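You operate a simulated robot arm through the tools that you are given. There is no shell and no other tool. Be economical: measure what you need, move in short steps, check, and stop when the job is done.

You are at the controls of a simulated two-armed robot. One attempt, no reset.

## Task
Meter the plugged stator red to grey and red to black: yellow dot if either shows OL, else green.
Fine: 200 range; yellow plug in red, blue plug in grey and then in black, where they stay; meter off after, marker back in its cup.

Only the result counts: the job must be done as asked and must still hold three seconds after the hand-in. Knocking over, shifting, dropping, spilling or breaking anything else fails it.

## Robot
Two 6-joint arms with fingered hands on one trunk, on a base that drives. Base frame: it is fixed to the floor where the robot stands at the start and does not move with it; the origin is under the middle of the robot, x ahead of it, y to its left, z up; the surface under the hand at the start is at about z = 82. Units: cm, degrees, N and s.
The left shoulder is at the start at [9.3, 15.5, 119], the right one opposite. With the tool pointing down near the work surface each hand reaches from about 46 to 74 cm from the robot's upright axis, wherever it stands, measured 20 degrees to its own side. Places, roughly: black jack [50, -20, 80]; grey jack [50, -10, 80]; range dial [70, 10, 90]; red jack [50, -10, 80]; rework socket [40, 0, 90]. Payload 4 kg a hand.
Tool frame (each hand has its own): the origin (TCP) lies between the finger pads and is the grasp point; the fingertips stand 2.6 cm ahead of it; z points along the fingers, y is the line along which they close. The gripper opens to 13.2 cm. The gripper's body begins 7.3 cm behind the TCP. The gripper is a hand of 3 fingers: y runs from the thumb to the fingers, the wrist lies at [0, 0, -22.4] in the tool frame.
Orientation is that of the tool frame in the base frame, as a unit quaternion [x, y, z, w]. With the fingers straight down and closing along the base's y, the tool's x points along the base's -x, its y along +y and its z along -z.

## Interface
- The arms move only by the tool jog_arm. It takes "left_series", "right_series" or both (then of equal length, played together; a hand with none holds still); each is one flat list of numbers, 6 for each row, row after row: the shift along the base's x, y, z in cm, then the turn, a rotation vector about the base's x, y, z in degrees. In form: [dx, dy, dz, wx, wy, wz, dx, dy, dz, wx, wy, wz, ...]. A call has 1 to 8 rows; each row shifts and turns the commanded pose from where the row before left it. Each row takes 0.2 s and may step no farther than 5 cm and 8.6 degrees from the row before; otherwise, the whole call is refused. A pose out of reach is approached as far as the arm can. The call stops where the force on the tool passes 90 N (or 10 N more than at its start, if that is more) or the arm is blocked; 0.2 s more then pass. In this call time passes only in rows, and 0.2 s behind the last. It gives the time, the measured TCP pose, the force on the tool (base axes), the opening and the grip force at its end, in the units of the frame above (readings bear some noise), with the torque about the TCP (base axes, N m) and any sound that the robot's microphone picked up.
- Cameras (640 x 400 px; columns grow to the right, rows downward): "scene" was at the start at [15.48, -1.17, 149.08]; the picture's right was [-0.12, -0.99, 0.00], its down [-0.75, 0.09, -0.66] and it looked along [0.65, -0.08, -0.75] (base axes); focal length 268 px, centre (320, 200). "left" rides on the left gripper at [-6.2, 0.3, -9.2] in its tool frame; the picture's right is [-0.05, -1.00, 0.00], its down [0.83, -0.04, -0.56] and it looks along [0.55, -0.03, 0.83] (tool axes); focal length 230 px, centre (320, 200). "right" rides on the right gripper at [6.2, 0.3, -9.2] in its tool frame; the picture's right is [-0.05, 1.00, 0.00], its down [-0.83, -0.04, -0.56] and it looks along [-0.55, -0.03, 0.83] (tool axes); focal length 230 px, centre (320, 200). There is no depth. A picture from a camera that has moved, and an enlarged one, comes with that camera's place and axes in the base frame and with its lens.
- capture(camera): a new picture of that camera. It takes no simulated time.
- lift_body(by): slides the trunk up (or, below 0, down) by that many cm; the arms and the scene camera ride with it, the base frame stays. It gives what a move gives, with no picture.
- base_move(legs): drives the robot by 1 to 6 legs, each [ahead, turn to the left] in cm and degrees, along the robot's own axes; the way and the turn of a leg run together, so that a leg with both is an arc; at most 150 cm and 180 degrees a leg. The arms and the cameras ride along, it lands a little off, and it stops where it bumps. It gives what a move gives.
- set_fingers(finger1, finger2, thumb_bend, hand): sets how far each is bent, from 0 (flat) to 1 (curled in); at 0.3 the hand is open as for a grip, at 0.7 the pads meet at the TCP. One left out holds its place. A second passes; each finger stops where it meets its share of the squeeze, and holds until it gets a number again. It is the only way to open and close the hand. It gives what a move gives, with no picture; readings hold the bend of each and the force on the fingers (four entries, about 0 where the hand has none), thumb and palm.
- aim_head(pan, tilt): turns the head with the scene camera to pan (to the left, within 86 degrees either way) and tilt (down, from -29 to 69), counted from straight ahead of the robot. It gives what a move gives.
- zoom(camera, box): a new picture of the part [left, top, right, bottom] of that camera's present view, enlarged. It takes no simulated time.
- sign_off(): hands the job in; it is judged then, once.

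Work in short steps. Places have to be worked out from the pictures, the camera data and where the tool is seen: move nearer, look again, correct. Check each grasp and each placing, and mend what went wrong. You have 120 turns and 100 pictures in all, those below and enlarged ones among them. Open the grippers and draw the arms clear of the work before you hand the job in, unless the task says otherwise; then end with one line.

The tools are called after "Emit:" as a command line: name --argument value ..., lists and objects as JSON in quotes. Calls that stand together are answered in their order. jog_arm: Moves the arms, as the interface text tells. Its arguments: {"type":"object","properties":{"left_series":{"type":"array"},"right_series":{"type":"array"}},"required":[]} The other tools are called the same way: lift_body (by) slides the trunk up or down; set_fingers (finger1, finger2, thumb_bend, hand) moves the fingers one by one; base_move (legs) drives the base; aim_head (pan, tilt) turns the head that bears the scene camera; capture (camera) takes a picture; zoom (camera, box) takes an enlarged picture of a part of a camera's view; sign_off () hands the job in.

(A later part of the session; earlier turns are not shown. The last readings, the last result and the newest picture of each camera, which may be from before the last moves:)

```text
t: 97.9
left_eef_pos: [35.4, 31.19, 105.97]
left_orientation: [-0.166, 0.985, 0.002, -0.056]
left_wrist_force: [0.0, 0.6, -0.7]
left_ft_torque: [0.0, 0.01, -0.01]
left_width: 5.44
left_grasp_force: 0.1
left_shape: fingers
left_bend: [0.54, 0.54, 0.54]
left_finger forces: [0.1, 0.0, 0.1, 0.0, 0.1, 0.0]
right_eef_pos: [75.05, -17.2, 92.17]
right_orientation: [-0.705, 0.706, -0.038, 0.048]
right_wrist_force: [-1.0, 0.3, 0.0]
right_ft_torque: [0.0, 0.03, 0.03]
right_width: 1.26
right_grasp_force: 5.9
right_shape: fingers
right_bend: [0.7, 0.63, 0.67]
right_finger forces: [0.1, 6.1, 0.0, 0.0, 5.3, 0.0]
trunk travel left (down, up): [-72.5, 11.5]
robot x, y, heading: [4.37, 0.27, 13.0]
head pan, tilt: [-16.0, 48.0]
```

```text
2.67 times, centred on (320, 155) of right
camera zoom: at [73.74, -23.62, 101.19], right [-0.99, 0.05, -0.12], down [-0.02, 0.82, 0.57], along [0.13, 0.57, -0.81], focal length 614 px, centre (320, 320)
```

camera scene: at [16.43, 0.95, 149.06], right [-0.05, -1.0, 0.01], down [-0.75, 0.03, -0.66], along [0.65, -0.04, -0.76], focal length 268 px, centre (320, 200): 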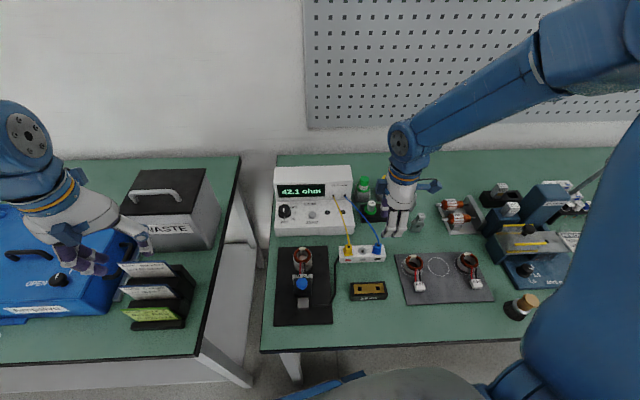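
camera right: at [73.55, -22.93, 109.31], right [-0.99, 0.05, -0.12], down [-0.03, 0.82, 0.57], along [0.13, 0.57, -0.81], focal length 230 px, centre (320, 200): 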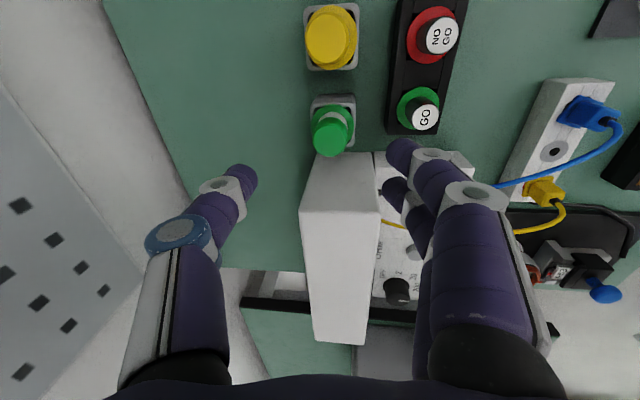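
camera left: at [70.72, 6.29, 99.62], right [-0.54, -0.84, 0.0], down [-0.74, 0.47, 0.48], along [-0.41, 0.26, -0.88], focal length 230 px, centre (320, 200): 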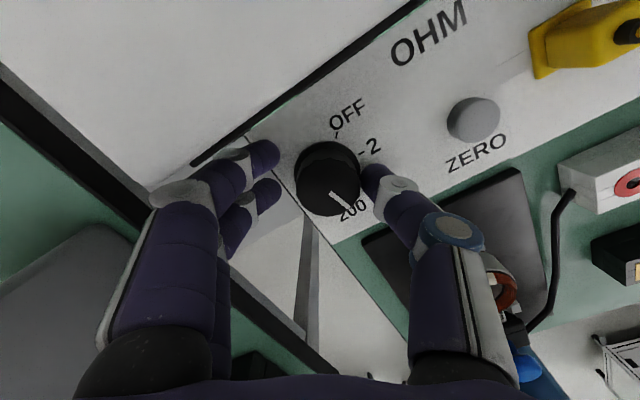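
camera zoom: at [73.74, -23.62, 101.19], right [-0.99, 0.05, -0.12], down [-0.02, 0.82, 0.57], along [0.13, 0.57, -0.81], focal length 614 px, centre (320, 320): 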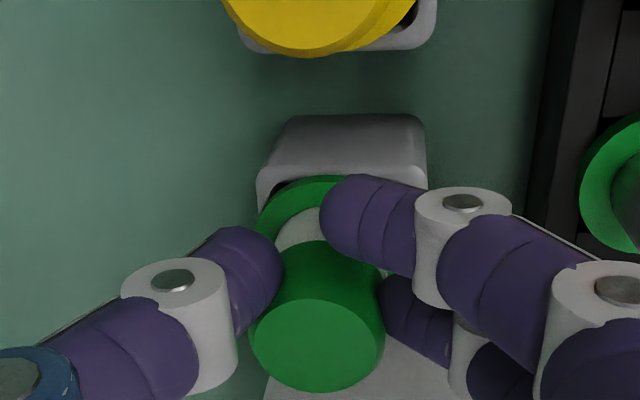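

Finger 1 missed the marker (hand too far -y). Open a bit, shift y +0.6, regrip.

Emit:
set_fingers --hand "right" --finger1 0.54 --finger2 0.54 --thumb_bend 0.54

Emit:
jog_arm --right_series '[0, 0.65, 0, 0, 0, 0]'

Emit:
set_fingers --hand "right" --finger1 0.7 --finger2 0.7 --thumb_bend 0.7

```text
t: 98.9
left_eef_pos: [35.43, 31.25, 105.97]
left_orientation: [-0.166, 0.984, 0.002, -0.057]
left_wrist_force: [0.0, -0.4, -0.3]
left_ft_torque: [0.02, 0.01, -0.02]
left_width: 5.41
left_grasp_force: 0.1
left_shape: fingers
left_bend: [0.54, 0.54, 0.54]
left_finger forces: [0.0, 0.0, 0.1, 0.0, 0.0, 0.0]
right_eef_pos: [74.96, -17.3, 92.11]
right_orientation: [-0.705, 0.706, -0.038, 0.049]
right_wrist_force: [-0.7, 0.5, -0.3]
right_ft_torque: [0.01, 0.01, 0.04]
right_width: 5.38
right_grasp_force: 0.1
right_shape: fingers
right_bend: [0.54, 0.54, 0.54]
right_finger forces: [0.0, 0.0, 0.0, 0.1, 0.0, 0.0]
trunk travel left (down, up): [-72.5, 11.5]
robot x, y, heading: [3.93, 0.32, 13.0]
head pan, tilt: [-16.0, 48.0]
```

```text
t: 99.3
left_eef_pos: [35.55, 31.22, 105.99]
left_orientation: [-0.166, 0.984, 0.002, -0.057]
left_wrist_force: [-0.2, -0.5, -0.1]
left_ft_torque: [0.03, 0.0, 0.01]
left_width: 5.43
left_grasp_force: 0.1
left_shape: fingers
left_bend: [0.54, 0.54, 0.54]
left_finger forces: [0.0, 0.1, 0.1, 0.0, 0.0, 0.1]
right_eef_pos: [74.98, -16.59, 92.12]
right_orientation: [0.706, -0.706, 0.036, -0.048]
right_wrist_force: [0.1, -0.7, -0.2]
right_ft_torque: [0.01, 0.04, -0.02]
right_width: 5.39
right_grasp_force: 0.0
right_shape: fingers
right_bend: [0.54, 0.54, 0.54]
right_finger forces: [0.0, 0.0, 0.1, 0.0, 0.1, 0.0]
trunk travel left (down, up): [-72.5, 11.5]
robot x, y, heading: [4.1, 0.36, 13.3]
head pan, tilt: [-16.0, 48.0]
```

```text
t: 100.3
left_eef_pos: [35.37, 31.29, 105.95]
left_orientation: [-0.166, 0.984, 0.002, -0.057]
left_wrist_force: [-0.7, 1.1, -0.3]
left_ft_torque: [0.0, -0.03, -0.01]
left_width: 5.44
left_grasp_force: 0.1
left_shape: fingers
left_bend: [0.54, 0.54, 0.54]
left_finger forces: [0.0, 0.0, 0.0, 0.0, 0.1, 0.0]
right_eef_pos: [75.08, -16.6, 92.11]
right_orientation: [0.707, -0.705, 0.036, -0.048]
right_wrist_force: [-0.1, -0.3, 1.0]
right_ft_torque: [-0.02, -0.02, 0.02]
right_width: 1.46
right_grasp_force: 7.8
right_shape: fingers
right_bend: [0.7, 0.62, 0.67]
right_finger forces: [0.0, 7.5, 0.0, 0.0, 7.6, 0.1]
trunk travel left (down, up): [-72.5, 11.5]
robot x, y, heading: [4.19, 0.41, 13.0]
head pan, tilt: [-16.0, 48.0]
```

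Finger 1 still misses; look before shifting again.

Emit:
zoom --camera "right" --box '[200, 80, 440, 230]'

```text
2.67 times, centred on (320, 155) of right
camera zoom: at [73.8, -23.03, 101.16], right [-0.99, 0.05, -0.12], down [-0.03, 0.82, 0.57], along [0.13, 0.57, -0.81], focal length 614 px, centre (320, 320)
```

zoom: 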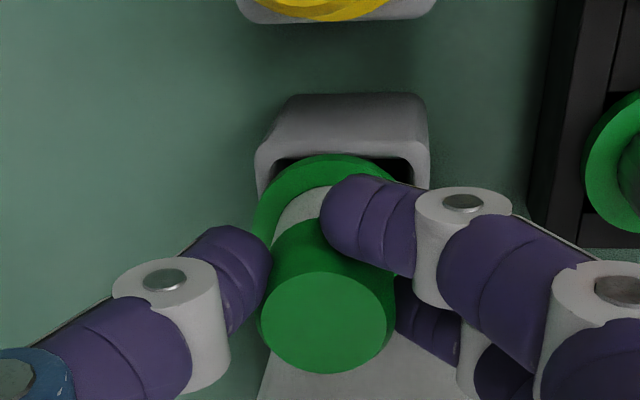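

Fingers are offset ~0.3 cm to -y of the TCP, and the marker leans a bit. Open fully to let it settle, shift y -0.2, and close with finger 1 commanded further.

Emit:
set_fingers --hand "right" --finger1 0.5 --finger2 0.5 --thumb_bend 0.5

Emit:
jog_arm --right_series '[0, 0.1, -0.2, 0, 0, 0]'

Emit:
set_fingers --hand "right" --finger1 0.76 --finger2 0.76 --thumb_bend 0.7

Emit:
zoom --camera "right" --box '[200, 80, 440, 230]'

```text
t: 101.3
left_eef_pos: [35.37, 31.2, 106.11]
left_orientation: [-0.166, 0.985, 0.002, -0.056]
left_wrist_force: [1.1, 0.3, 0.6]
left_ft_torque: [-0.01, 0.01, 0.0]
left_width: 5.41
left_grasp_force: 0.0
left_shape: fingers
left_bend: [0.54, 0.54, 0.54]
left_finger forces: [0.0, 0.0, 0.0, 0.0, 0.0, 0.0]
right_eef_pos: [75.15, -16.66, 92.15]
right_orientation: [0.706, -0.706, 0.037, -0.048]
right_wrist_force: [0.5, -0.5, -0.1]
right_ft_torque: [0.0, 0.01, 0.02]
right_width: 6.71
right_grasp_force: 0.0
right_shape: fingers
right_bend: [0.5, 0.5, 0.5]
right_finger forces: [0.0, 0.0, 0.0, 0.1, 0.0, 0.0]
trunk travel left (down, up): [-72.5, 11.5]
robot x, y, heading: [4.39, 0.38, 13.1]
head pan, tilt: [-16.0, 48.0]
```

```text
t: 101.7
left_eef_pos: [35.44, 31.26, 106.02]
left_orientation: [-0.166, 0.984, 0.002, -0.056]
left_wrist_force: [-0.2, 0.0, 0.0]
left_ft_torque: [-0.02, 0.02, -0.01]
left_width: 5.43
left_grasp_force: 0.0
left_shape: fingers
left_bend: [0.54, 0.54, 0.54]
left_finger forces: [0.0, 0.0, 0.0, 0.1, 0.1, 0.0]
right_eef_pos: [75.18, -16.47, 91.92]
right_orientation: [0.706, -0.705, 0.037, -0.048]
right_wrist_force: [-0.6, -0.2, 0.0]
right_ft_torque: [-0.04, -0.02, -0.03]
right_width: 6.72
right_grasp_force: 0.0
right_shape: fingers
right_bend: [0.5, 0.5, 0.5]
right_finger forces: [0.0, 0.0, 0.1, 0.0, 0.0, 0.1]
trunk travel left (down, up): [-72.5, 11.5]
robot x, y, heading: [4.02, 0.54, 13.2]
head pan, tilt: [-16.0, 48.0]
```

```text
t: 102.7
left_eef_pos: [35.52, 31.27, 106.18]
left_orientation: [-0.166, 0.985, 0.002, -0.056]
left_wrist_force: [-0.1, -0.2, 0.6]
left_ft_torque: [0.01, 0.0, 0.03]
left_width: 5.43
left_grasp_force: 0.0
left_shape: fingers
left_bend: [0.54, 0.54, 0.54]
left_finger forces: [0.1, 0.1, 0.1, 0.0, 0.0, 0.0]
right_eef_pos: [75.13, -16.47, 91.84]
right_orientation: [0.706, -0.706, 0.038, -0.048]
right_wrist_force: [0.6, -0.7, 0.1]
right_ft_torque: [-0.01, 0.0, -0.05]
right_width: 0.79
right_grasp_force: 9.3
right_shape: fingers
right_bend: [0.76, 0.64, 0.66]
right_finger forces: [1.1, 9.1, 0.0, 0.1, 9.4, 0.1]
trunk travel left (down, up): [-72.5, 11.5]
robot x, y, heading: [4.24, 0.57, 13.2]
head pan, tilt: [-16.0, 48.0]
```

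```text
2.67 times, centred on (320, 155) of right
camera zoom: at [73.82, -22.96, 100.93], right [-0.99, 0.05, -0.12], down [-0.03, 0.82, 0.57], along [0.13, 0.57, -0.81], focal length 614 px, centre (320, 320)
```

zoom: 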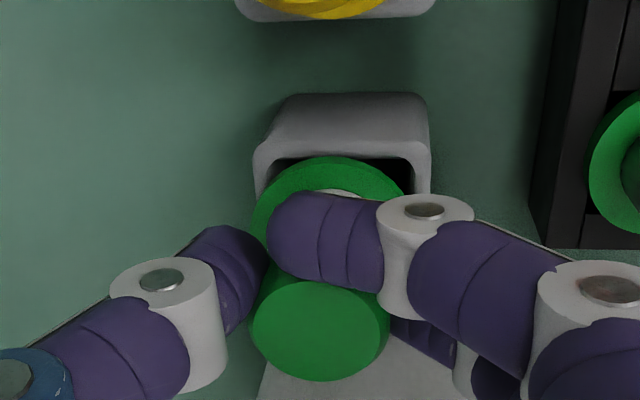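

Evidence says the marker's axis is really at y≈-15.7 with top ~91.3. Open, shift +1.0 y and lower 0.8, then regrip.

Emit:
set_fingers --hand "right" --finger1 0.5 --finger2 0.5 --thumb_bend 0.5

Emit:
jog_arm --right_series '[0, 0.5, 0, 0, 0, 0, 0, 0.5, 0, 0, 0, 0, 0, 0, -0.4, 0, 0, 0]'

Emit:
set_fingers --hand "right" --finger1 0.72 --finger2 0.72 --thumb_bend 0.72

```text
t: 103.7
left_eef_pos: [35.51, 31.18, 106.18]
left_orientation: [-0.166, 0.985, 0.003, -0.055]
left_wrist_force: [0.5, 0.4, 0.2]
left_ft_torque: [-0.01, -0.01, 0.0]
left_width: 5.42
left_grasp_force: 0.0
left_shape: fingers
left_bend: [0.54, 0.54, 0.54]
left_finger forces: [0.0, 0.0, 0.1, 0.1, 0.0, 0.0]
right_eef_pos: [75.09, -16.56, 91.95]
right_orientation: [-0.706, 0.706, -0.038, 0.049]
right_wrist_force: [-0.1, -0.9, 0.1]
right_ft_torque: [-0.02, -0.01, 0.03]
right_width: 6.68
right_grasp_force: 0.1
right_shape: fingers
right_bend: [0.5, 0.5, 0.5]
right_finger forces: [0.0, 0.1, 0.0, 0.0, 0.0, 0.0]
trunk travel left (down, up): [-72.5, 11.5]
robot x, y, heading: [4.21, 0.51, 13.3]
head pan, tilt: [-16.0, 48.0]
```

```text
t: 104.5
left_eef_pos: [35.57, 31.31, 106.02]
left_orientation: [-0.165, 0.985, 0.002, -0.056]
left_wrist_force: [-0.2, -1.0, 0.3]
left_ft_torque: [-0.01, -0.03, 0.03]
left_width: 5.42
left_grasp_force: 0.0
left_shape: fingers
left_bend: [0.54, 0.54, 0.54]
left_finger forces: [0.1, 0.1, 0.1, 0.0, 0.0, 0.1]
right_eef_pos: [75.26, -15.54, 91.4]
right_orientation: [0.707, -0.705, 0.036, -0.049]
right_wrist_force: [1.4, 0.0, 0.7]
right_ft_torque: [-0.02, 0.01, -0.01]
right_width: 6.7
right_grasp_force: 0.1
right_shape: fingers
right_bend: [0.5, 0.5, 0.5]
right_finger forces: [0.0, 0.0, 0.0, 0.0, 0.0, 0.0]
trunk travel left (down, up): [-72.5, 11.5]
robot x, y, heading: [3.8, 0.18, 13.0]
head pan, tilt: [-16.0, 48.0]
```

```text
t: 105.5
left_eef_pos: [35.55, 31.32, 106.1]
left_orientation: [-0.166, 0.985, 0.003, -0.055]
left_wrist_force: [-0.8, -0.3, -0.2]
left_ft_torque: [0.0, 0.01, -0.02]
left_width: 5.44
left_grasp_force: 0.1
left_shape: fingers
left_bend: [0.54, 0.54, 0.54]
left_finger forces: [0.0, 0.0, 0.0, 0.0, 0.1, 0.1]
right_eef_pos: [75.28, -15.55, 91.36]
right_orientation: [0.706, -0.706, 0.037, -0.048]
right_wrist_force: [-0.6, -0.4, 1.0]
right_ft_torque: [0.01, 0.03, -0.02]
right_width: 2.54
right_grasp_force: 13.9
right_shape: fingers
right_bend: [0.66, 0.67, 0.66]
right_finger forces: [7.4, 6.7, 0.0, 0.0, 13.6, 0.0]
trunk travel left (down, up): [-72.5, 11.5]
robot x, y, heading: [4.43, 0.63, 13.1]
head pan, tilt: [-16.0, 48.0]
```

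All three fingers grip evenly (7.4/6.7/13.6 N). Lift straight out of the cup.

Emit:
jog_arm --right_series '[0, 0, 1, 0, 0, 0, 0, 0, 1.5, 0, 0, 0, 0, 0, 1.5, 0, 0, 0, 0, 0, 1.5, 0, 0, 0, 0, 0, 1.5, 0, 0, 0, 0, 0, 1.5, 0, 0, 0, 0, 0, 1.5, 0, 0, 0]'

Emit:
capture --camera "right"

```text
t: 107.1
left_eef_pos: [35.41, 31.2, 106.2]
left_orientation: [-0.166, 0.985, 0.002, -0.055]
left_wrist_force: [0.5, 0.9, -0.2]
left_ft_torque: [0.06, -0.01, -0.01]
left_width: 5.43
left_grasp_force: 0.0
left_shape: fingers
left_bend: [0.54, 0.54, 0.54]
left_finger forces: [0.0, 0.1, 0.1, 0.0, 0.0, 0.0]
right_eef_pos: [75.08, -15.43, 101.61]
right_orientation: [0.706, -0.706, 0.036, -0.049]
right_wrist_force: [0.7, -0.1, -0.3]
right_ft_torque: [0.03, 0.02, 0.01]
right_width: 2.51
right_grasp_force: 14.0
right_shape: fingers
right_bend: [0.66, 0.67, 0.66]
right_finger forces: [7.5, 6.8, 0.1, 0.0, 13.6, 0.0]
trunk travel left (down, up): [-72.5, 11.5]
robot x, y, heading: [4.1, 0.2, 13.2]
head pan, tilt: [-16.0, 48.0]
```

```text
11 pictures are left
camera right: at [73.83, -21.83, 110.61], right [-0.99, 0.05, -0.12], down [-0.03, 0.82, 0.57], along [0.13, 0.57, -0.81], focal length 230 px, centre (320, 200)
```

right: 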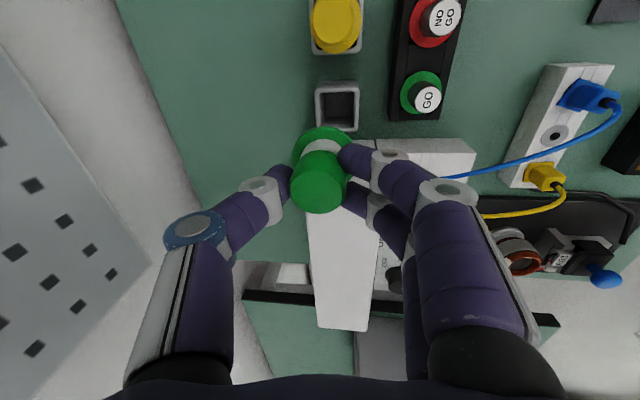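

Marker is out cleanly; cup is empty. I retract to x≈59, then back the base off and turn left 11° so the stator lies on the right hand's side.

Emit:
jog_arm --right_series '[-4, 0, 0.5, 0, 0, 0, -4, 0, 0.5, 0, 0, 0, -4, 0, 0, 0, 0, 0, -4, 0, 0, 0, 0, 0]'

Emit:
base_move --legs '[[-2.5, 0], [0, 11]]'

Emit:
jog_arm --right_series '[0, 0, 0, 0, 0, 0]'

```text
t: 108.1
left_eef_pos: [35.24, 31.28, 106.13]
left_orientation: [-0.165, 0.985, 0.003, -0.053]
left_wrist_force: [-0.3, -0.6, 0.6]
left_ft_torque: [0.02, 0.01, -0.02]
left_width: 5.42
left_grasp_force: 0.1
left_shape: fingers
left_bend: [0.54, 0.54, 0.54]
left_finger forces: [0.1, 0.0, 0.0, 0.0, 0.0, 0.0]
right_eef_pos: [58.92, -15.36, 102.58]
right_orientation: [-0.706, 0.706, -0.037, 0.049]
right_wrist_force: [-0.3, -0.2, -1.0]
right_ft_torque: [0.0, 0.0, 0.06]
right_width: 2.52
right_grasp_force: 13.6
right_shape: fingers
right_bend: [0.66, 0.67, 0.66]
right_finger forces: [7.5, 6.9, 0.0, 0.1, 13.4, 0.0]
trunk travel left (down, up): [-72.5, 11.5]
robot x, y, heading: [3.97, 0.36, 13.4]
head pan, tilt: [-16.0, 48.0]
```

```text
t: 109.7
left_eef_pos: [27.79, 36.51, 106.51]
left_orientation: [-0.261, 0.964, -0.001, -0.046]
left_wrist_force: [-0.1, -0.9, 0.0]
left_ft_torque: [0.03, 0.03, -0.05]
left_width: 5.43
left_grasp_force: 0.0
left_shape: fingers
left_bend: [0.54, 0.54, 0.54]
left_finger forces: [0.0, 0.1, 0.1, 0.0, 0.0, 0.0]
right_eef_pos: [58.78, -5.01, 102.45]
right_orientation: [0.77, -0.635, 0.031, -0.053]
right_wrist_force: [-0.3, 0.5, -0.1]
right_ft_torque: [-0.04, 0.03, -0.02]
right_width: 2.52
right_grasp_force: 14.3
right_shape: fingers
right_bend: [0.67, 0.67, 0.66]
right_finger forces: [7.7, 6.8, 0.1, 0.1, 13.3, 0.1]
trunk travel left (down, up): [-72.5, 11.5]
robot x, y, heading: [2.22, -0.31, 24.7]
head pan, tilt: [-16.0, 48.0]
```

```text
t: 110.1
left_eef_pos: [24.97, 35.4, 105.18]
left_orientation: [-0.26, 0.963, -0.007, -0.074]
left_wrist_force: [-0.1, 0.3, 1.4]
left_ft_torque: [-0.01, 0.05, -0.04]
left_width: 5.44
left_grasp_force: 0.1
left_shape: fingers
left_bend: [0.54, 0.54, 0.54]
left_finger forces: [0.0, 0.0, 0.1, 0.0, 0.0, 0.0]
right_eef_pos: [57.05, -5.64, 103.34]
right_orientation: [0.771, -0.633, 0.036, -0.061]
right_wrist_force: [0.6, -1.1, -0.5]
right_ft_torque: [-0.02, 0.0, -0.02]
right_width: 2.5
right_grasp_force: 12.7
right_shape: fingers
right_bend: [0.67, 0.68, 0.66]
right_finger forces: [7.4, 6.6, 0.0, 0.0, 12.9, 0.1]
trunk travel left (down, up): [-72.5, 11.5]
robot x, y, heading: [1.9, -0.19, 24.7]
head pan, tilt: [-16.0, 48.0]
```

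Now move over the stator (~52.7, 3.5) at z≈101 and look.

Emit:
jog_arm --right_series '[-1.5, 3, -0.5, 0, 0, 0, -1.5, 3, -0.5, 0, 0, 0, -1.3, 2, -0.5, 0, 0, 0, 0, 0, 0, 0, 0, 0]'

Emit:
capture --camera "right"

Emit:
aim_head --pan -24 --tilt 54

Emit:
zoom --camera "scene" --box '[220, 120, 420, 245]'

```text
t: 111.1
left_eef_pos: [25.16, 35.4, 105.11]
left_orientation: [-0.26, 0.963, -0.006, -0.074]
left_wrist_force: [-0.6, 0.0, 0.3]
left_ft_torque: [0.01, 0.0, 0.03]
left_width: 5.43
left_grasp_force: 0.1
left_shape: fingers
left_bend: [0.54, 0.54, 0.54]
left_finger forces: [0.0, 0.1, 0.0, 0.0, 0.1, 0.0]
right_eef_pos: [53.82, 1.34, 102.18]
right_orientation: [0.769, -0.635, 0.037, -0.059]
right_wrist_force: [-0.5, 0.4, -0.1]
right_ft_torque: [0.0, -0.02, 0.01]
right_width: 2.5
right_grasp_force: 13.1
right_shape: fingers
right_bend: [0.67, 0.68, 0.66]
right_finger forces: [7.7, 6.7, 0.1, 0.0, 12.6, 0.0]
right hand out of reach, approached as far as the arm can: row 3
trunk travel left (down, up): [-72.5, 11.5]
robot x, y, heading: [2.05, -0.5, 24.8]
head pan, tilt: [-16.0, 48.0]
```

```text
10 pictures are left
camera right: at [53.58, -5.37, 111.17], right [-0.98, -0.14, -0.14], down [-0.19, 0.8, 0.57], along [0.03, 0.59, -0.81], focal length 230 px, centre (320, 200)
```

right: 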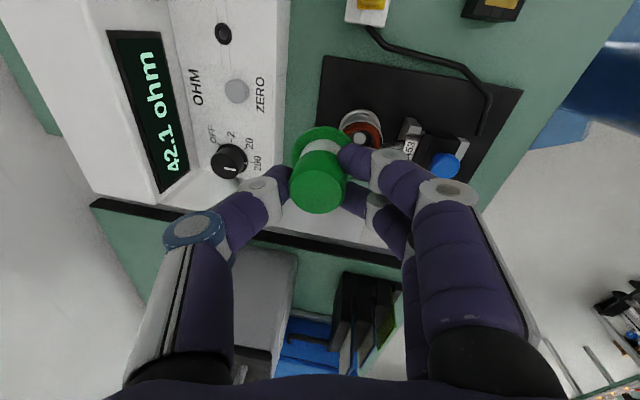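

```text
t: 111.8
left_eef_pos: [25.11, 35.32, 105.16]
left_orientation: [-0.26, 0.963, -0.007, -0.074]
left_wrist_force: [0.0, 0.0, 0.4]
left_ft_torque: [0.01, -0.01, 0.02]
left_width: 5.44
left_grasp_force: 0.0
left_shape: fingers
left_bend: [0.54, 0.54, 0.54]
left_finger forces: [0.0, 0.0, 0.0, 0.0, 0.1, 0.1]
right_eef_pos: [53.77, 1.41, 102.26]
right_orientation: [0.769, -0.635, 0.037, -0.059]
right_wrist_force: [-0.5, -0.2, -0.2]
right_ft_torque: [0.01, -0.04, -0.02]
right_width: 2.51
right_grasp_force: 13.8
right_shape: fingers
right_bend: [0.67, 0.68, 0.66]
right_finger forces: [7.7, 6.8, 0.0, 0.1, 12.6, 0.0]
trunk travel left (down, up): [-72.5, 11.5]
robot x, y, heading: [1.99, -0.34, 24.4]
head pan, tilt: [-24.0, 54.0]
```

```text
3.20 times, centred on (320, 182) of scene
camera zoom: at [15.98, 2.88, 148.28], right [0.01, -1.0, 0.01], down [-0.82, -0.01, -0.57], along [0.57, 0.0, -0.82], focal length 856 px, centre (320, 256)
```

zoom: 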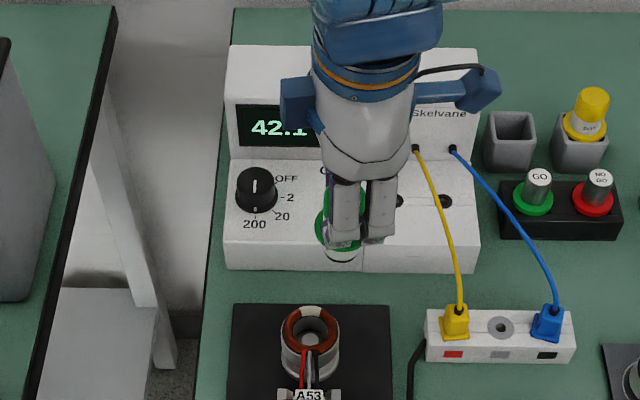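

Inward reach is limited, so I turn the base a further 10° left and bring the marker back over the patch (~52.6, 3.7).

Emit:
base_move --legs '[[0, 10]]'

Emit:
aim_head --pan -32 --tilt 54

Emit:
jog_arm --right_series '[0, -2.2, -1, 0, 0, 0, 0, -2.2, -1, 0, 0, 0, 0, -2.2, 0, 0, 0, 0]'

```text
t: 112.9
left_eef_pos: [19.57, 39.78, 105.65]
left_orientation: [-0.344, 0.937, -0.01, -0.059]
left_wrist_force: [-0.8, 1.1, 0.4]
left_ft_torque: [0.0, 0.01, -0.04]
left_width: 5.42
left_grasp_force: 0.0
left_shape: fingers
left_bend: [0.54, 0.54, 0.54]
left_finger forces: [0.1, 0.1, 0.1, 0.1, 0.0, 0.0]
right_eef_pos: [52.8, 10.38, 102.1]
right_orientation: [0.822, -0.565, 0.032, -0.061]
right_wrist_force: [-0.5, 0.1, -0.9]
right_ft_torque: [0.0, -0.02, 0.01]
right_width: 2.53
right_grasp_force: 13.6
right_shape: fingers
right_bend: [0.67, 0.68, 0.66]
right_finger forces: [7.7, 6.7, 0.1, 0.0, 12.6, 0.0]
trunk travel left (down, up): [-72.5, 11.5]
robot x, y, heading: [1.77, -0.46, 34.9]
head pan, tilt: [-24.0, 54.0]
```

```text
t: 113.6
left_eef_pos: [17.37, 38.05, 104.44]
left_orientation: [-0.342, 0.935, -0.016, -0.087]
left_wrist_force: [-0.7, -0.2, 0.9]
left_ft_torque: [0.06, 0.0, -0.02]
left_width: 5.42
left_grasp_force: 0.0
left_shape: fingers
left_bend: [0.54, 0.54, 0.54]
left_finger forces: [0.0, 0.1, 0.0, 0.1, 0.0, 0.0]
right_eef_pos: [51.43, 9.29, 102.98]
right_orientation: [0.816, -0.572, 0.034, -0.07]
right_wrist_force: [0.1, 0.1, -0.5]
right_ft_torque: [-0.02, 0.01, 0.01]
right_width: 2.52
right_grasp_force: 13.5
right_shape: fingers
right_bend: [0.67, 0.68, 0.66]
right_finger forces: [7.8, 6.9, 0.1, 0.1, 12.8, 0.0]
trunk travel left (down, up): [-72.5, 11.5]
robot x, y, heading: [1.85, -0.43, 34.8]
head pan, tilt: [-32.0, 54.0]
```

```text
t: 114.4
left_eef_pos: [17.24, 37.84, 104.54]
left_orientation: [-0.342, 0.936, -0.016, -0.086]
left_wrist_force: [-0.1, 0.3, -0.3]
left_ft_torque: [-0.01, 0.01, 0.02]
left_width: 5.41
left_grasp_force: 0.1
left_shape: fingers
left_bend: [0.54, 0.54, 0.54]
left_finger forces: [0.0, 0.1, 0.0, 0.1, 0.1, 0.0]
right_eef_pos: [51.31, 2.71, 101.19]
right_orientation: [0.821, -0.566, 0.034, -0.072]
right_wrist_force: [0.2, 0.0, -1.0]
right_ft_torque: [0.01, 0.01, -0.03]
right_width: 2.55
right_grasp_force: 13.2
right_shape: fingers
right_bend: [0.67, 0.68, 0.66]
right_finger forces: [7.8, 6.8, 0.0, 0.0, 12.5, 0.0]
trunk travel left (down, up): [-72.5, 11.5]
robot x, y, heading: [1.67, -0.73, 34.7]
head pan, tilt: [-32.0, 54.0]
```

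Correct the small tilt, move over the patch, lower to ~97.5 and inspect with both cameras.

Emit:
jog_arm --right_series '[0.6, 0.5, -1.2, -0.7, 1, 0, 0.7, 0.5, -1.2, -0.6, 0.9, 0, 0, 0, -1.2, 0, 0, 0, 0, 0, 0, 0, 0, 0]'

Emit:
zoom --camera "scene" --box '[240, 170, 400, 270]'

Emit:
zoom --camera "right" --box '[240, 60, 480, 210]'

```text
t: 115.4
left_eef_pos: [17.21, 38.04, 104.45]
left_orientation: [-0.342, 0.935, -0.016, -0.086]
left_wrist_force: [-0.7, 0.0, -0.2]
left_ft_torque: [0.04, 0.0, -0.01]
left_width: 5.45
left_grasp_force: 0.1
left_shape: fingers
left_bend: [0.54, 0.54, 0.54]
left_finger forces: [0.0, 0.0, 0.1, 0.0, 0.1, 0.0]
right_eef_pos: [52.72, 4.05, 97.48]
right_orientation: [0.823, -0.566, 0.026, -0.051]
right_wrist_force: [0.2, -0.8, -0.6]
right_ft_torque: [0.02, -0.02, -0.02]
right_width: 2.51
right_grasp_force: 13.1
right_shape: fingers
right_bend: [0.67, 0.68, 0.66]
right_finger forces: [7.8, 6.8, 0.0, 0.1, 12.6, 0.1]
trunk travel left (down, up): [-72.5, 11.5]
robot x, y, heading: [1.65, -0.07, 34.9]
head pan, tilt: [-32.0, 54.0]
```

```text
4.00 times, centred on (320, 220) of scene
camera zoom: at [15.37, 4.27, 148.28], right [0.05, -1.0, 0.01], down [-0.82, -0.04, -0.57], along [0.57, 0.02, -0.82], focal length 1070 px, centre (320, 120)
```

zoom: 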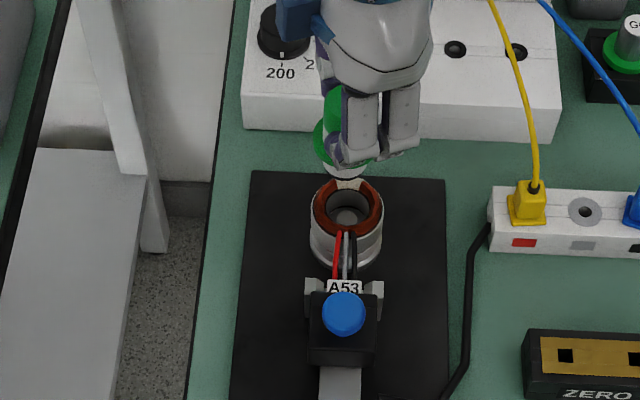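

```text
2.67 times, centred on (360, 135) of right
camera zoom: at [53.69, -2.54, 106.58], right [-0.94, -0.31, -0.11], down [-0.32, 0.76, 0.57], along [-0.09, 0.57, -0.81], focal length 614 px, centre (213, 373)
```

zoom: 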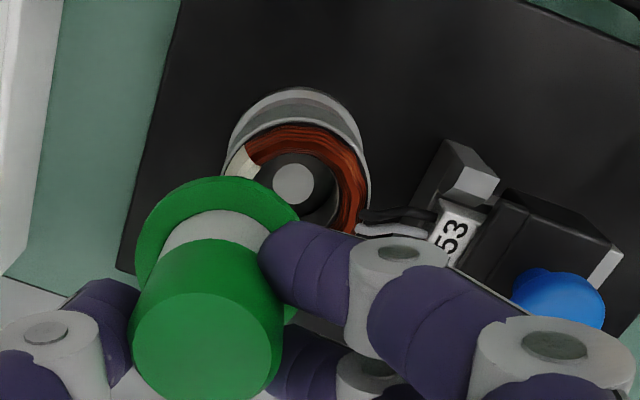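

Tip seems just over/near the patch; one closer zoom on the tip.

Emit:
zoom --camera "scene" --box '[304, 198, 352, 228]'

```text
13.33 times, centred on (328, 213) of scene
camera zoom: at [15.37, 4.27, 148.28], right [0.05, -1.0, 0.01], down [-0.82, -0.04, -0.57], along [0.57, 0.02, -0.82], focal length 3567 px, centre (213, 27)
```

zoom: 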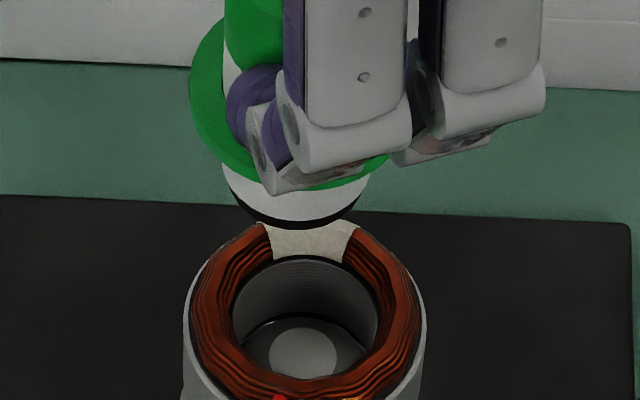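

The marker's flat base centre is ≈(52.87,3.9), bottom ~89.5; the cream patch centre ≈(52.45,3.6). Shift (-0.42,-0.3) and lower in small touches.

Emit:
jog_arm --right_series '[-0.42, -0.3, 0, 0, 0, 0, 0, 0, -0.4, 0, 0, 0, 0, 0, -0.3, 0, 0, 0]'

Emit:
jog_arm --right_series '[0, 0, -0.25, 0, 0, 0]'

Emit:
jog_arm --right_series '[0, 0, -0.2, 0, 0, 0]'

```text
t: 116.2
left_eef_pos: [17.2, 38.0, 104.5]
left_orientation: [-0.343, 0.935, -0.016, -0.087]
left_wrist_force: [-0.8, 0.3, 0.3]
left_ft_torque: [0.03, 0.03, 0.03]
left_width: 5.42
left_grasp_force: 0.1
left_shape: fingers
left_bend: [0.54, 0.54, 0.54]
left_finger forces: [0.0, 0.0, 0.0, 0.0, 0.1, 0.0]
right_eef_pos: [52.17, 3.79, 96.87]
right_orientation: [0.823, -0.565, 0.027, -0.052]
right_wrist_force: [0.4, -0.9, -0.8]
right_ft_torque: [-0.01, -0.03, -0.03]
right_width: 2.53
right_grasp_force: 13.5
right_shape: fingers
right_bend: [0.67, 0.68, 0.66]
right_finger forces: [8.0, 6.7, 0.0, 0.0, 12.5, 0.0]
trunk travel left (down, up): [-72.5, 11.5]
robot x, y, heading: [2.11, -0.43, 34.5]
head pan, tilt: [-32.0, 54.0]
```

```text
t: 116.6
left_eef_pos: [17.14, 37.98, 104.54]
left_orientation: [-0.342, 0.936, -0.016, -0.085]
left_wrist_force: [-1.3, 0.8, 0.2]
left_ft_torque: [-0.01, -0.02, 0.02]
left_width: 5.44
left_grasp_force: 0.1
left_shape: fingers
left_bend: [0.54, 0.54, 0.54]
left_finger forces: [0.0, 0.0, 0.0, 0.1, 0.1, 0.0]
right_eef_pos: [52.1, 3.65, 96.51]
right_orientation: [0.823, -0.566, 0.028, -0.052]
right_wrist_force: [0.4, -0.4, 4.0]
right_ft_torque: [0.01, -0.01, 0.01]
right_width: 2.52
right_grasp_force: 14.7
right_shape: fingers
right_bend: [0.68, 0.69, 0.66]
right_finger forces: [8.7, 7.3, 0.0, 0.0, 13.6, 0.1]
trunk travel left (down, up): [-72.5, 11.5]
robot x, y, heading: [1.74, -0.33, 35.0]
head pan, tilt: [-32.0, 54.0]
```

```text
t: 117.0
left_eef_pos: [17.07, 37.97, 104.51]
left_orientation: [-0.343, 0.935, -0.017, -0.085]
left_wrist_force: [0.4, 0.1, 0.1]
left_ft_torque: [0.01, -0.01, -0.02]
left_width: 5.45
left_grasp_force: 0.1
left_shape: fingers
left_bend: [0.54, 0.54, 0.54]
left_finger forces: [0.0, 0.0, 0.1, 0.1, 0.0, 0.0]
right_eef_pos: [52.06, 3.77, 96.52]
right_orientation: [0.823, -0.566, 0.027, -0.053]
right_wrist_force: [0.0, 0.5, 13.9]
right_ft_torque: [0.0, -0.07, 0.02]
right_width: 2.48
right_grasp_force: 16.5
right_shape: fingers
right_bend: [0.69, 0.7, 0.66]
right_finger forces: [9.7, 8.0, 0.0, 0.1, 15.5, 0.0]
trunk travel left (down, up): [-72.5, 11.5]
robot x, y, heading: [1.55, -0.04, 34.8]
head pan, tilt: [-32.0, 54.0]
```

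Contact at 14 N. Lift 3 cm and check for the dot.

Emit:
jog_arm --right_series '[0, 0, 1, 0, 0, 0, 0, 0, 2, 0, 0, 0, 1.5, 0, 1, 0, 0, 0]'

Emit:
zoom --camera "scene" --box '[304, 198, 352, 228]'

```text
t: 117.8
left_eef_pos: [17.31, 37.92, 104.38]
left_orientation: [-0.343, 0.935, -0.016, -0.086]
left_wrist_force: [0.1, 0.3, -0.1]
left_ft_torque: [0.0, 0.03, -0.02]
left_width: 5.44
left_grasp_force: 0.0
left_shape: fingers
left_bend: [0.54, 0.54, 0.54]
left_finger forces: [0.1, 0.1, 0.1, 0.0, 0.0, 0.0]
right_eef_pos: [53.54, 3.69, 100.15]
right_orientation: [0.823, -0.565, 0.026, -0.052]
right_wrist_force: [-0.5, 0.0, -0.3]
right_ft_torque: [-0.02, -0.01, 0.0]
right_width: 2.5
right_grasp_force: 14.9
right_shape: fingers
right_bend: [0.68, 0.69, 0.66]
right_finger forces: [8.5, 7.0, 0.0, 0.1, 13.6, 0.0]
trunk travel left (down, up): [-72.5, 11.5]
robot x, y, heading: [1.92, -0.49, 34.8]
head pan, tilt: [-32.0, 54.0]
```

```text
13.33 times, centred on (328, 213) of scene
camera zoom: at [15.52, 4.23, 148.27], right [0.05, -1.0, 0.01], down [-0.82, -0.04, -0.57], along [0.57, 0.02, -0.82], focal length 3567 px, centre (213, 27)
```

zoom: 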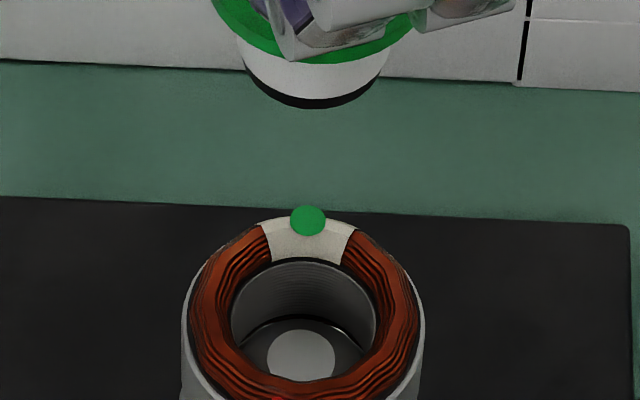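

Green dot is on the stator's patch. Now raise, turn the base back right 21.5° and ahead 3 cm toward the cup.

Emit:
jog_arm --right_series '[0, 0, 2, 0, 0, 0, 0, 0, 1, 0, 0, 0]'

Emit:
base_move --legs '[[0, -21.5], [3, 0]]'

Emit:
jog_arm --right_series '[0, 0, 0, 0, 0, 0, 0, 0, 0, 0, 0, 0]'

```text
t: 118.4
left_eef_pos: [17.35, 37.98, 104.39]
left_orientation: [-0.343, 0.935, -0.016, -0.086]
left_wrist_force: [0.0, -0.6, 1.8]
left_ft_torque: [-0.02, 0.0, -0.01]
left_width: 5.43
left_grasp_force: 0.0
left_shape: fingers
left_bend: [0.54, 0.54, 0.54]
left_finger forces: [0.0, 0.1, 0.1, 0.0, 0.0, 0.1]
right_eef_pos: [53.59, 3.62, 103.22]
right_orientation: [0.823, -0.565, 0.027, -0.051]
right_wrist_force: [-0.1, 0.4, -0.4]
right_ft_torque: [0.02, 0.02, -0.01]
right_width: 2.5
right_grasp_force: 14.5
right_shape: fingers
right_bend: [0.68, 0.69, 0.66]
right_finger forces: [8.4, 7.0, 0.0, 0.0, 13.5, 0.0]
trunk travel left (down, up): [-72.5, 11.5]
robot x, y, heading: [1.94, -0.24, 34.8]
head pan, tilt: [-32.0, 54.0]
```

```text
t: 120.5
left_eef_pos: [28.46, 29.36, 102.64]
left_orientation: [-0.163, 0.978, 0.0, -0.129]
left_wrist_force: [0.7, 0.3, -0.7]
left_ft_torque: [0.01, 0.0, 0.0]
left_width: 5.46
left_grasp_force: 0.0
left_shape: fingers
left_bend: [0.54, 0.54, 0.54]
left_finger forces: [0.0, 0.0, 0.0, 0.0, 0.1, 0.1]
right_eef_pos: [50.5, -15.38, 104.15]
right_orientation: [-0.705, 0.706, -0.042, 0.057]
right_wrist_force: [0.7, 0.3, 0.1]
right_ft_torque: [0.03, 0.0, 0.0]
right_width: 2.52
right_grasp_force: 14.2
right_shape: fingers
right_bend: [0.68, 0.69, 0.66]
right_finger forces: [7.9, 7.0, 0.0, 0.0, 13.0, 0.1]
trunk travel left (down, up): [-72.5, 11.5]
robot x, y, heading: [3.9, 0.31, 12.5]
head pan, tilt: [-32.0, 54.0]
stopped in leg 2: the robot was blocked; the commanded pose is now the measured one
```

```text
t: 121.2
left_eef_pos: [28.4, 29.4, 102.55]
left_orientation: [-0.163, 0.978, 0.0, -0.128]
left_wrist_force: [0.4, 0.2, 0.5]
left_ft_torque: [-0.03, 0.01, 0.0]
left_width: 5.43
left_grasp_force: 0.0
left_shape: fingers
left_bend: [0.54, 0.54, 0.54]
left_finger forces: [0.0, 0.0, 0.1, 0.0, 0.1, 0.0]
right_eef_pos: [50.38, -15.3, 104.37]
right_orientation: [-0.705, 0.706, -0.043, 0.057]
right_wrist_force: [-0.1, -0.3, -1.1]
right_ft_torque: [-0.01, 0.01, -0.01]
right_width: 2.53
right_grasp_force: 14.1
right_shape: fingers
right_bend: [0.68, 0.69, 0.66]
right_finger forces: [8.0, 7.0, 0.1, 0.0, 13.0, 0.1]
trunk travel left (down, up): [-72.5, 11.5]
robot x, y, heading: [3.9, 0.44, 12.5]
head pan, tilt: [-32.0, 54.0]
```

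Base is back in place. Move the marker out over the cup, trimming the tilt by +1.2°.

Emit:
jog_arm --right_series '[4, 0, 0, 0, 0.6, 0, 4, 0, 0, 0, 0.6, 0, 4, 0, 0, 0, 0, 0, 4, 0, 0, 0, 0, 0, 4, -0.1, 0, 0, 0, 0, 3, -0.1, -1, 0, 0, 0, 1.7, 0, -1, 0, 0, 0, 0, 0, 0, 0, 0, 0]'

Emit:
jog_arm --right_series '[0, 0, 0, 0, 0, 0]'

Emit:
capture --camera "right"

```text
t: 123.0
left_eef_pos: [28.32, 29.43, 102.72]
left_orientation: [-0.164, 0.978, 0.0, -0.128]
left_wrist_force: [-0.5, 0.1, 0.0]
left_ft_torque: [0.0, -0.01, -0.01]
left_width: 5.42
left_grasp_force: 0.0
left_shape: fingers
left_bend: [0.54, 0.54, 0.54]
left_finger forces: [0.1, 0.0, 0.0, 0.0, 0.0, 0.0]
right_eef_pos: [75.29, -15.56, 102.38]
right_orientation: [-0.705, 0.706, -0.037, 0.053]
right_wrist_force: [0.4, -0.1, -0.7]
right_ft_torque: [-0.04, 0.02, -0.01]
right_width: 2.54
right_grasp_force: 13.4
right_shape: fingers
right_bend: [0.68, 0.69, 0.66]
right_finger forces: [7.6, 6.6, 0.1, 0.0, 12.7, 0.0]
trunk travel left (down, up): [-72.5, 11.5]
robot x, y, heading: [4.33, 0.23, 12.3]
head pan, tilt: [-32.0, 54.0]
```

```text
t: 123.3
left_eef_pos: [28.42, 29.37, 102.67]
left_orientation: [-0.163, 0.978, 0.0, -0.129]
left_wrist_force: [-0.2, 0.3, -0.2]
left_ft_torque: [0.03, -0.05, 0.0]
left_width: 5.45
left_grasp_force: 0.0
left_shape: fingers
left_bend: [0.54, 0.54, 0.54]
left_finger forces: [0.1, 0.0, 0.0, 0.1, 0.1, 0.1]
right_eef_pos: [75.4, -15.54, 102.52]
right_orientation: [-0.705, 0.706, -0.038, 0.054]
right_wrist_force: [-0.2, -0.8, -0.3]
right_ft_torque: [0.0, 0.0, -0.01]
right_width: 2.54
right_grasp_force: 13.5
right_shape: fingers
right_bend: [0.68, 0.69, 0.66]
right_finger forces: [7.7, 6.6, 0.1, 0.0, 12.6, 0.0]
trunk travel left (down, up): [-72.5, 11.5]
robot x, y, heading: [4.37, 0.38, 12.2]
head pan, tilt: [-32.0, 54.0]
```

```text
4 pictures are left
camera right: at [74.0, -22.06, 111.45], right [-0.99, 0.06, -0.13], down [-0.03, 0.82, 0.58], along [0.14, 0.57, -0.81], focal length 230 px, centre (320, 200)
```

right: 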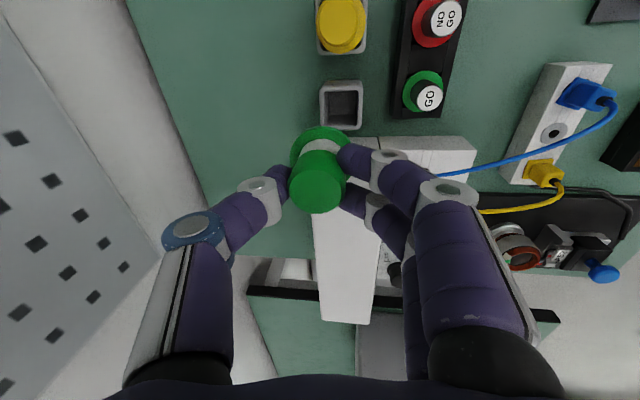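

Cup relation matches the lift-off view; nudge (-0.2,+0.12), lower to the rim, then into the cup with force checks.

Emit:
jog_arm --right_series '[-0.2, 0.12, -2, 0, 0.4, 0, 0, 0, -2, 0, 0, 0, 0, 0, -1.5, 0, 0, 0, 0, 0, -0.8, 0, 0, 0]'

Emit:
jog_arm --right_series '[0, 0, -0.5, 0, 0, 0, 0, 0, -0.4, 0, 0, 0]'

Emit:
jog_arm --right_series '[0, 0, -0.4, 0, 0, 0]'

```text
t: 124.3
left_eef_pos: [28.28, 29.43, 102.62]
left_orientation: [-0.163, 0.978, -0.001, -0.128]
left_wrist_force: [-0.3, -0.4, -0.3]
left_ft_torque: [-0.03, 0.02, -0.02]
left_width: 5.48
left_grasp_force: 0.0
left_shape: fingers
left_bend: [0.54, 0.54, 0.54]
left_finger forces: [0.0, 0.0, 0.0, 0.0, 0.0, 0.0]
right_eef_pos: [75.11, -15.4, 96.15]
right_orientation: [-0.705, 0.706, -0.035, 0.051]
right_wrist_force: [0.2, 0.2, 0.0]
right_ft_torque: [-0.01, 0.01, -0.01]
right_width: 2.5
right_grasp_force: 13.5
right_shape: fingers
right_bend: [0.68, 0.69, 0.66]
right_finger forces: [7.7, 6.6, 0.0, 0.1, 12.5, 0.0]
trunk travel left (down, up): [-72.5, 11.5]
robot x, y, heading: [4.15, 0.24, 11.9]
head pan, tilt: [-32.0, 54.0]
```

```text
t: 125.0
left_eef_pos: [28.39, 29.28, 102.65]
left_orientation: [-0.163, 0.978, -0.001, -0.127]
left_wrist_force: [-0.3, 0.5, 0.2]
left_ft_torque: [-0.04, 0.0, -0.01]
left_width: 5.45
left_grasp_force: 0.0
left_shape: fingers
left_bend: [0.54, 0.54, 0.54]
left_finger forces: [0.1, 0.0, 0.0, 0.0, 0.1, 0.0]
right_eef_pos: [75.08, -15.53, 95.29]
right_orientation: [-0.705, 0.706, -0.035, 0.051]
right_wrist_force: [-0.6, -0.3, -0.1]
right_ft_torque: [-0.03, 0.01, -0.05]
right_width: 2.48
right_grasp_force: 13.2
right_shape: fingers
right_bend: [0.68, 0.69, 0.66]
right_finger forces: [7.7, 6.6, 0.0, 0.0, 12.4, 0.1]
trunk travel left (down, up): [-72.5, 11.5]
robot x, y, heading: [4.42, 0.82, 12.3]
head pan, tilt: [-32.0, 54.0]
```

```text
t: 125.3
left_eef_pos: [28.42, 29.4, 102.67]
left_orientation: [-0.164, 0.978, 0.0, -0.129]
left_wrist_force: [0.8, -0.4, 0.3]
left_ft_torque: [-0.03, 0.02, 0.01]
left_width: 5.44
left_grasp_force: 0.1
left_shape: fingers
left_bend: [0.54, 0.54, 0.54]
left_finger forces: [0.0, 0.0, 0.0, 0.0, 0.0, 0.0]
right_eef_pos: [75.21, -15.52, 94.88]
right_orientation: [-0.705, 0.706, -0.035, 0.051]
right_wrist_force: [-0.4, 0.1, -0.4]
right_ft_torque: [0.0, 0.01, 0.02]
right_width: 2.52
right_grasp_force: 13.5
right_shape: fingers
right_bend: [0.68, 0.69, 0.66]
right_finger forces: [7.7, 6.6, 0.0, 0.1, 12.6, 0.0]
trunk travel left (down, up): [-72.5, 11.5]
robot x, y, heading: [4.58, 0.29, 12.2]
head pan, tilt: [-32.0, 54.0]
```

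No resistance. Continue in short touches.

Emit:
jog_arm --right_series '[0, 0, -0.5, 0, 0, 0, 0, 0, -0.4, 0, 0, 0]'

Emit:
jog_arm --right_series '[0, 0, -0.5, 0, 0, 0, 0, 0, -0.4, 0, 0, 0]'

Emit:
jog_arm --right_series '[0, 0, -0.4, 0, 0, 0, 0, 0, -0.4, 0, 0, 0]'

```text
t: 126.0
left_eef_pos: [28.4, 29.29, 102.73]
left_orientation: [-0.164, 0.978, -0.001, -0.128]
left_wrist_force: [-0.8, -0.8, 1.1]
left_ft_torque: [0.03, -0.02, -0.03]
left_width: 5.46
left_grasp_force: 0.2
left_shape: fingers
left_bend: [0.54, 0.54, 0.54]
left_finger forces: [0.0, 0.1, 0.0, 0.0, 0.0, 0.0]
right_eef_pos: [75.13, -15.53, 94.1]
right_orientation: [-0.705, 0.707, -0.035, 0.052]
right_wrist_force: [-0.6, 1.2, -0.1]
right_ft_torque: [-0.03, -0.03, -0.01]
right_width: 2.54
right_grasp_force: 13.5
right_shape: fingers
right_bend: [0.68, 0.69, 0.66]
right_finger forces: [7.7, 6.7, 0.1, 0.1, 12.5, 0.0]
trunk travel left (down, up): [-72.5, 11.5]
robot x, y, heading: [4.2, 0.12, 12.5]
head pan, tilt: [-32.0, 54.0]
```

```text
t: 126.5
left_eef_pos: [28.34, 29.43, 102.7]
left_orientation: [-0.163, 0.978, -0.001, -0.128]
left_wrist_force: [-0.2, 0.2, 0.0]
left_ft_torque: [-0.02, 0.01, -0.01]
left_width: 5.44
left_grasp_force: 0.1
left_shape: fingers
left_bend: [0.54, 0.54, 0.54]
left_finger forces: [0.0, 0.1, 0.1, 0.0, 0.0, 0.1]
right_eef_pos: [75.2, -15.46, 93.17]
right_orientation: [-0.705, 0.707, -0.035, 0.051]
right_wrist_force: [-0.8, 0.3, -0.5]
right_ft_torque: [-0.01, 0.0, 0.01]
right_width: 2.53
right_grasp_force: 13.2
right_shape: fingers
right_bend: [0.68, 0.69, 0.66]
right_finger forces: [7.7, 6.4, 0.0, 0.0, 12.5, 0.1]
trunk travel left (down, up): [-72.5, 11.5]
robot x, y, heading: [4.27, -0.12, 12.2]
head pan, tilt: [-32.0, 54.0]
```

```text
t: 127.2
left_eef_pos: [28.48, 29.38, 102.68]
left_orientation: [-0.164, 0.978, -0.001, -0.127]
left_wrist_force: [-0.4, -0.5, -0.3]
left_ft_torque: [-0.01, -0.01, 0.03]
left_width: 5.45
left_grasp_force: 0.0
left_shape: fingers
left_bend: [0.54, 0.54, 0.54]
left_finger forces: [0.0, 0.0, 0.1, 0.1, 0.0, 0.1]
right_eef_pos: [75.15, -15.47, 92.39]
right_orientation: [-0.705, 0.707, -0.035, 0.051]
right_wrist_force: [0.0, 0.1, -0.3]
right_ft_torque: [-0.01, 0.03, -0.01]
right_width: 2.52
right_grasp_force: 13.1
right_shape: fingers
right_bend: [0.68, 0.69, 0.66]
right_finger forces: [7.8, 6.3, 0.1, 0.0, 12.5, 0.1]
trunk travel left (down, up): [-72.5, 11.5]
robot x, y, heading: [4.52, 0.45, 12.5]
head pan, tilt: [-32.0, 54.0]
```

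The marker is well inside the cup. Lower the last centimetre.

Emit:
jog_arm --right_series '[0, 0, -0.4, 0, 0, 0, 0, 0, -0.3, 0, 0, 0]'

Emit:
jog_arm --right_series '[0, 0, -0.3, 0, 0, 0]'

Emit:
jog_arm --right_series '[0, 0, -0.2, 0, 0, 0]'

```text
t: 127.8
left_eef_pos: [28.4, 29.49, 102.72]
left_orientation: [-0.164, 0.978, -0.001, -0.128]
left_wrist_force: [0.0, -0.6, 0.1]
left_ft_torque: [-0.01, 0.02, 0.02]
left_width: 5.47
left_grasp_force: 0.0
left_shape: fingers
left_bend: [0.54, 0.54, 0.54]
left_finger forces: [0.0, 0.0, 0.0, 0.1, 0.1, 0.0]
right_eef_pos: [74.93, -15.67, 91.69]
right_orientation: [-0.705, 0.707, -0.035, 0.051]
right_wrist_force: [0.4, 0.6, -0.1]
right_ft_torque: [-0.04, 0.0, 0.0]
right_width: 2.5
right_grasp_force: 13.1
right_shape: fingers
right_bend: [0.68, 0.69, 0.66]
right_finger forces: [7.7, 6.4, 0.0, 0.0, 12.4, 0.0]
trunk travel left (down, up): [-72.5, 11.5]
robot x, y, heading: [4.14, 0.57, 12.5]
head pan, tilt: [-32.0, 54.0]
```

```text
t: 128.2
left_eef_pos: [28.35, 29.39, 102.6]
left_orientation: [-0.164, 0.978, -0.001, -0.127]
left_wrist_force: [0.7, 0.4, -0.9]
left_ft_torque: [-0.04, 0.01, -0.01]
left_width: 5.45
left_grasp_force: 0.1
left_shape: fingers
left_bend: [0.54, 0.54, 0.54]
left_finger forces: [0.0, 0.1, 0.0, 0.0, 0.0, 0.0]
right_eef_pos: [75.0, -15.53, 91.43]
right_orientation: [-0.705, 0.707, -0.036, 0.05]
right_wrist_force: [0.6, -1.0, -1.2]
right_ft_torque: [0.0, 0.01, 0.02]
right_width: 2.5
right_grasp_force: 13.3
right_shape: fingers
right_bend: [0.68, 0.69, 0.66]
right_finger forces: [7.8, 6.4, 0.1, 0.0, 12.5, 0.0]
trunk travel left (down, up): [-72.5, 11.5]
robot x, y, heading: [4.41, 0.45, 12.4]
head pan, tilt: [-32.0, 54.0]
```

```text
t: 128.6
left_eef_pos: [28.3, 29.43, 102.6]
left_orientation: [-0.164, 0.978, -0.001, -0.128]
left_wrist_force: [-0.9, 0.0, 1.4]
left_ft_torque: [0.01, -0.01, 0.0]
left_width: 5.44
left_grasp_force: 0.1
left_shape: fingers
left_bend: [0.54, 0.54, 0.54]
left_finger forces: [0.1, 0.0, 0.0, 0.0, 0.0, 0.0]
right_eef_pos: [75.06, -15.45, 91.27]
right_orientation: [-0.704, 0.707, -0.036, 0.05]
right_wrist_force: [-0.5, -0.1, -0.1]
right_ft_torque: [-0.04, 0.04, -0.02]
right_width: 2.5
right_grasp_force: 13.2
right_shape: fingers
right_bend: [0.68, 0.69, 0.66]
right_finger forces: [7.9, 6.5, 0.1, 0.0, 12.5, 0.0]
trunk travel left (down, up): [-72.5, 11.5]
robot x, y, heading: [3.98, 0.37, 12.5]
head pan, tilt: [-32.0, 54.0]
```

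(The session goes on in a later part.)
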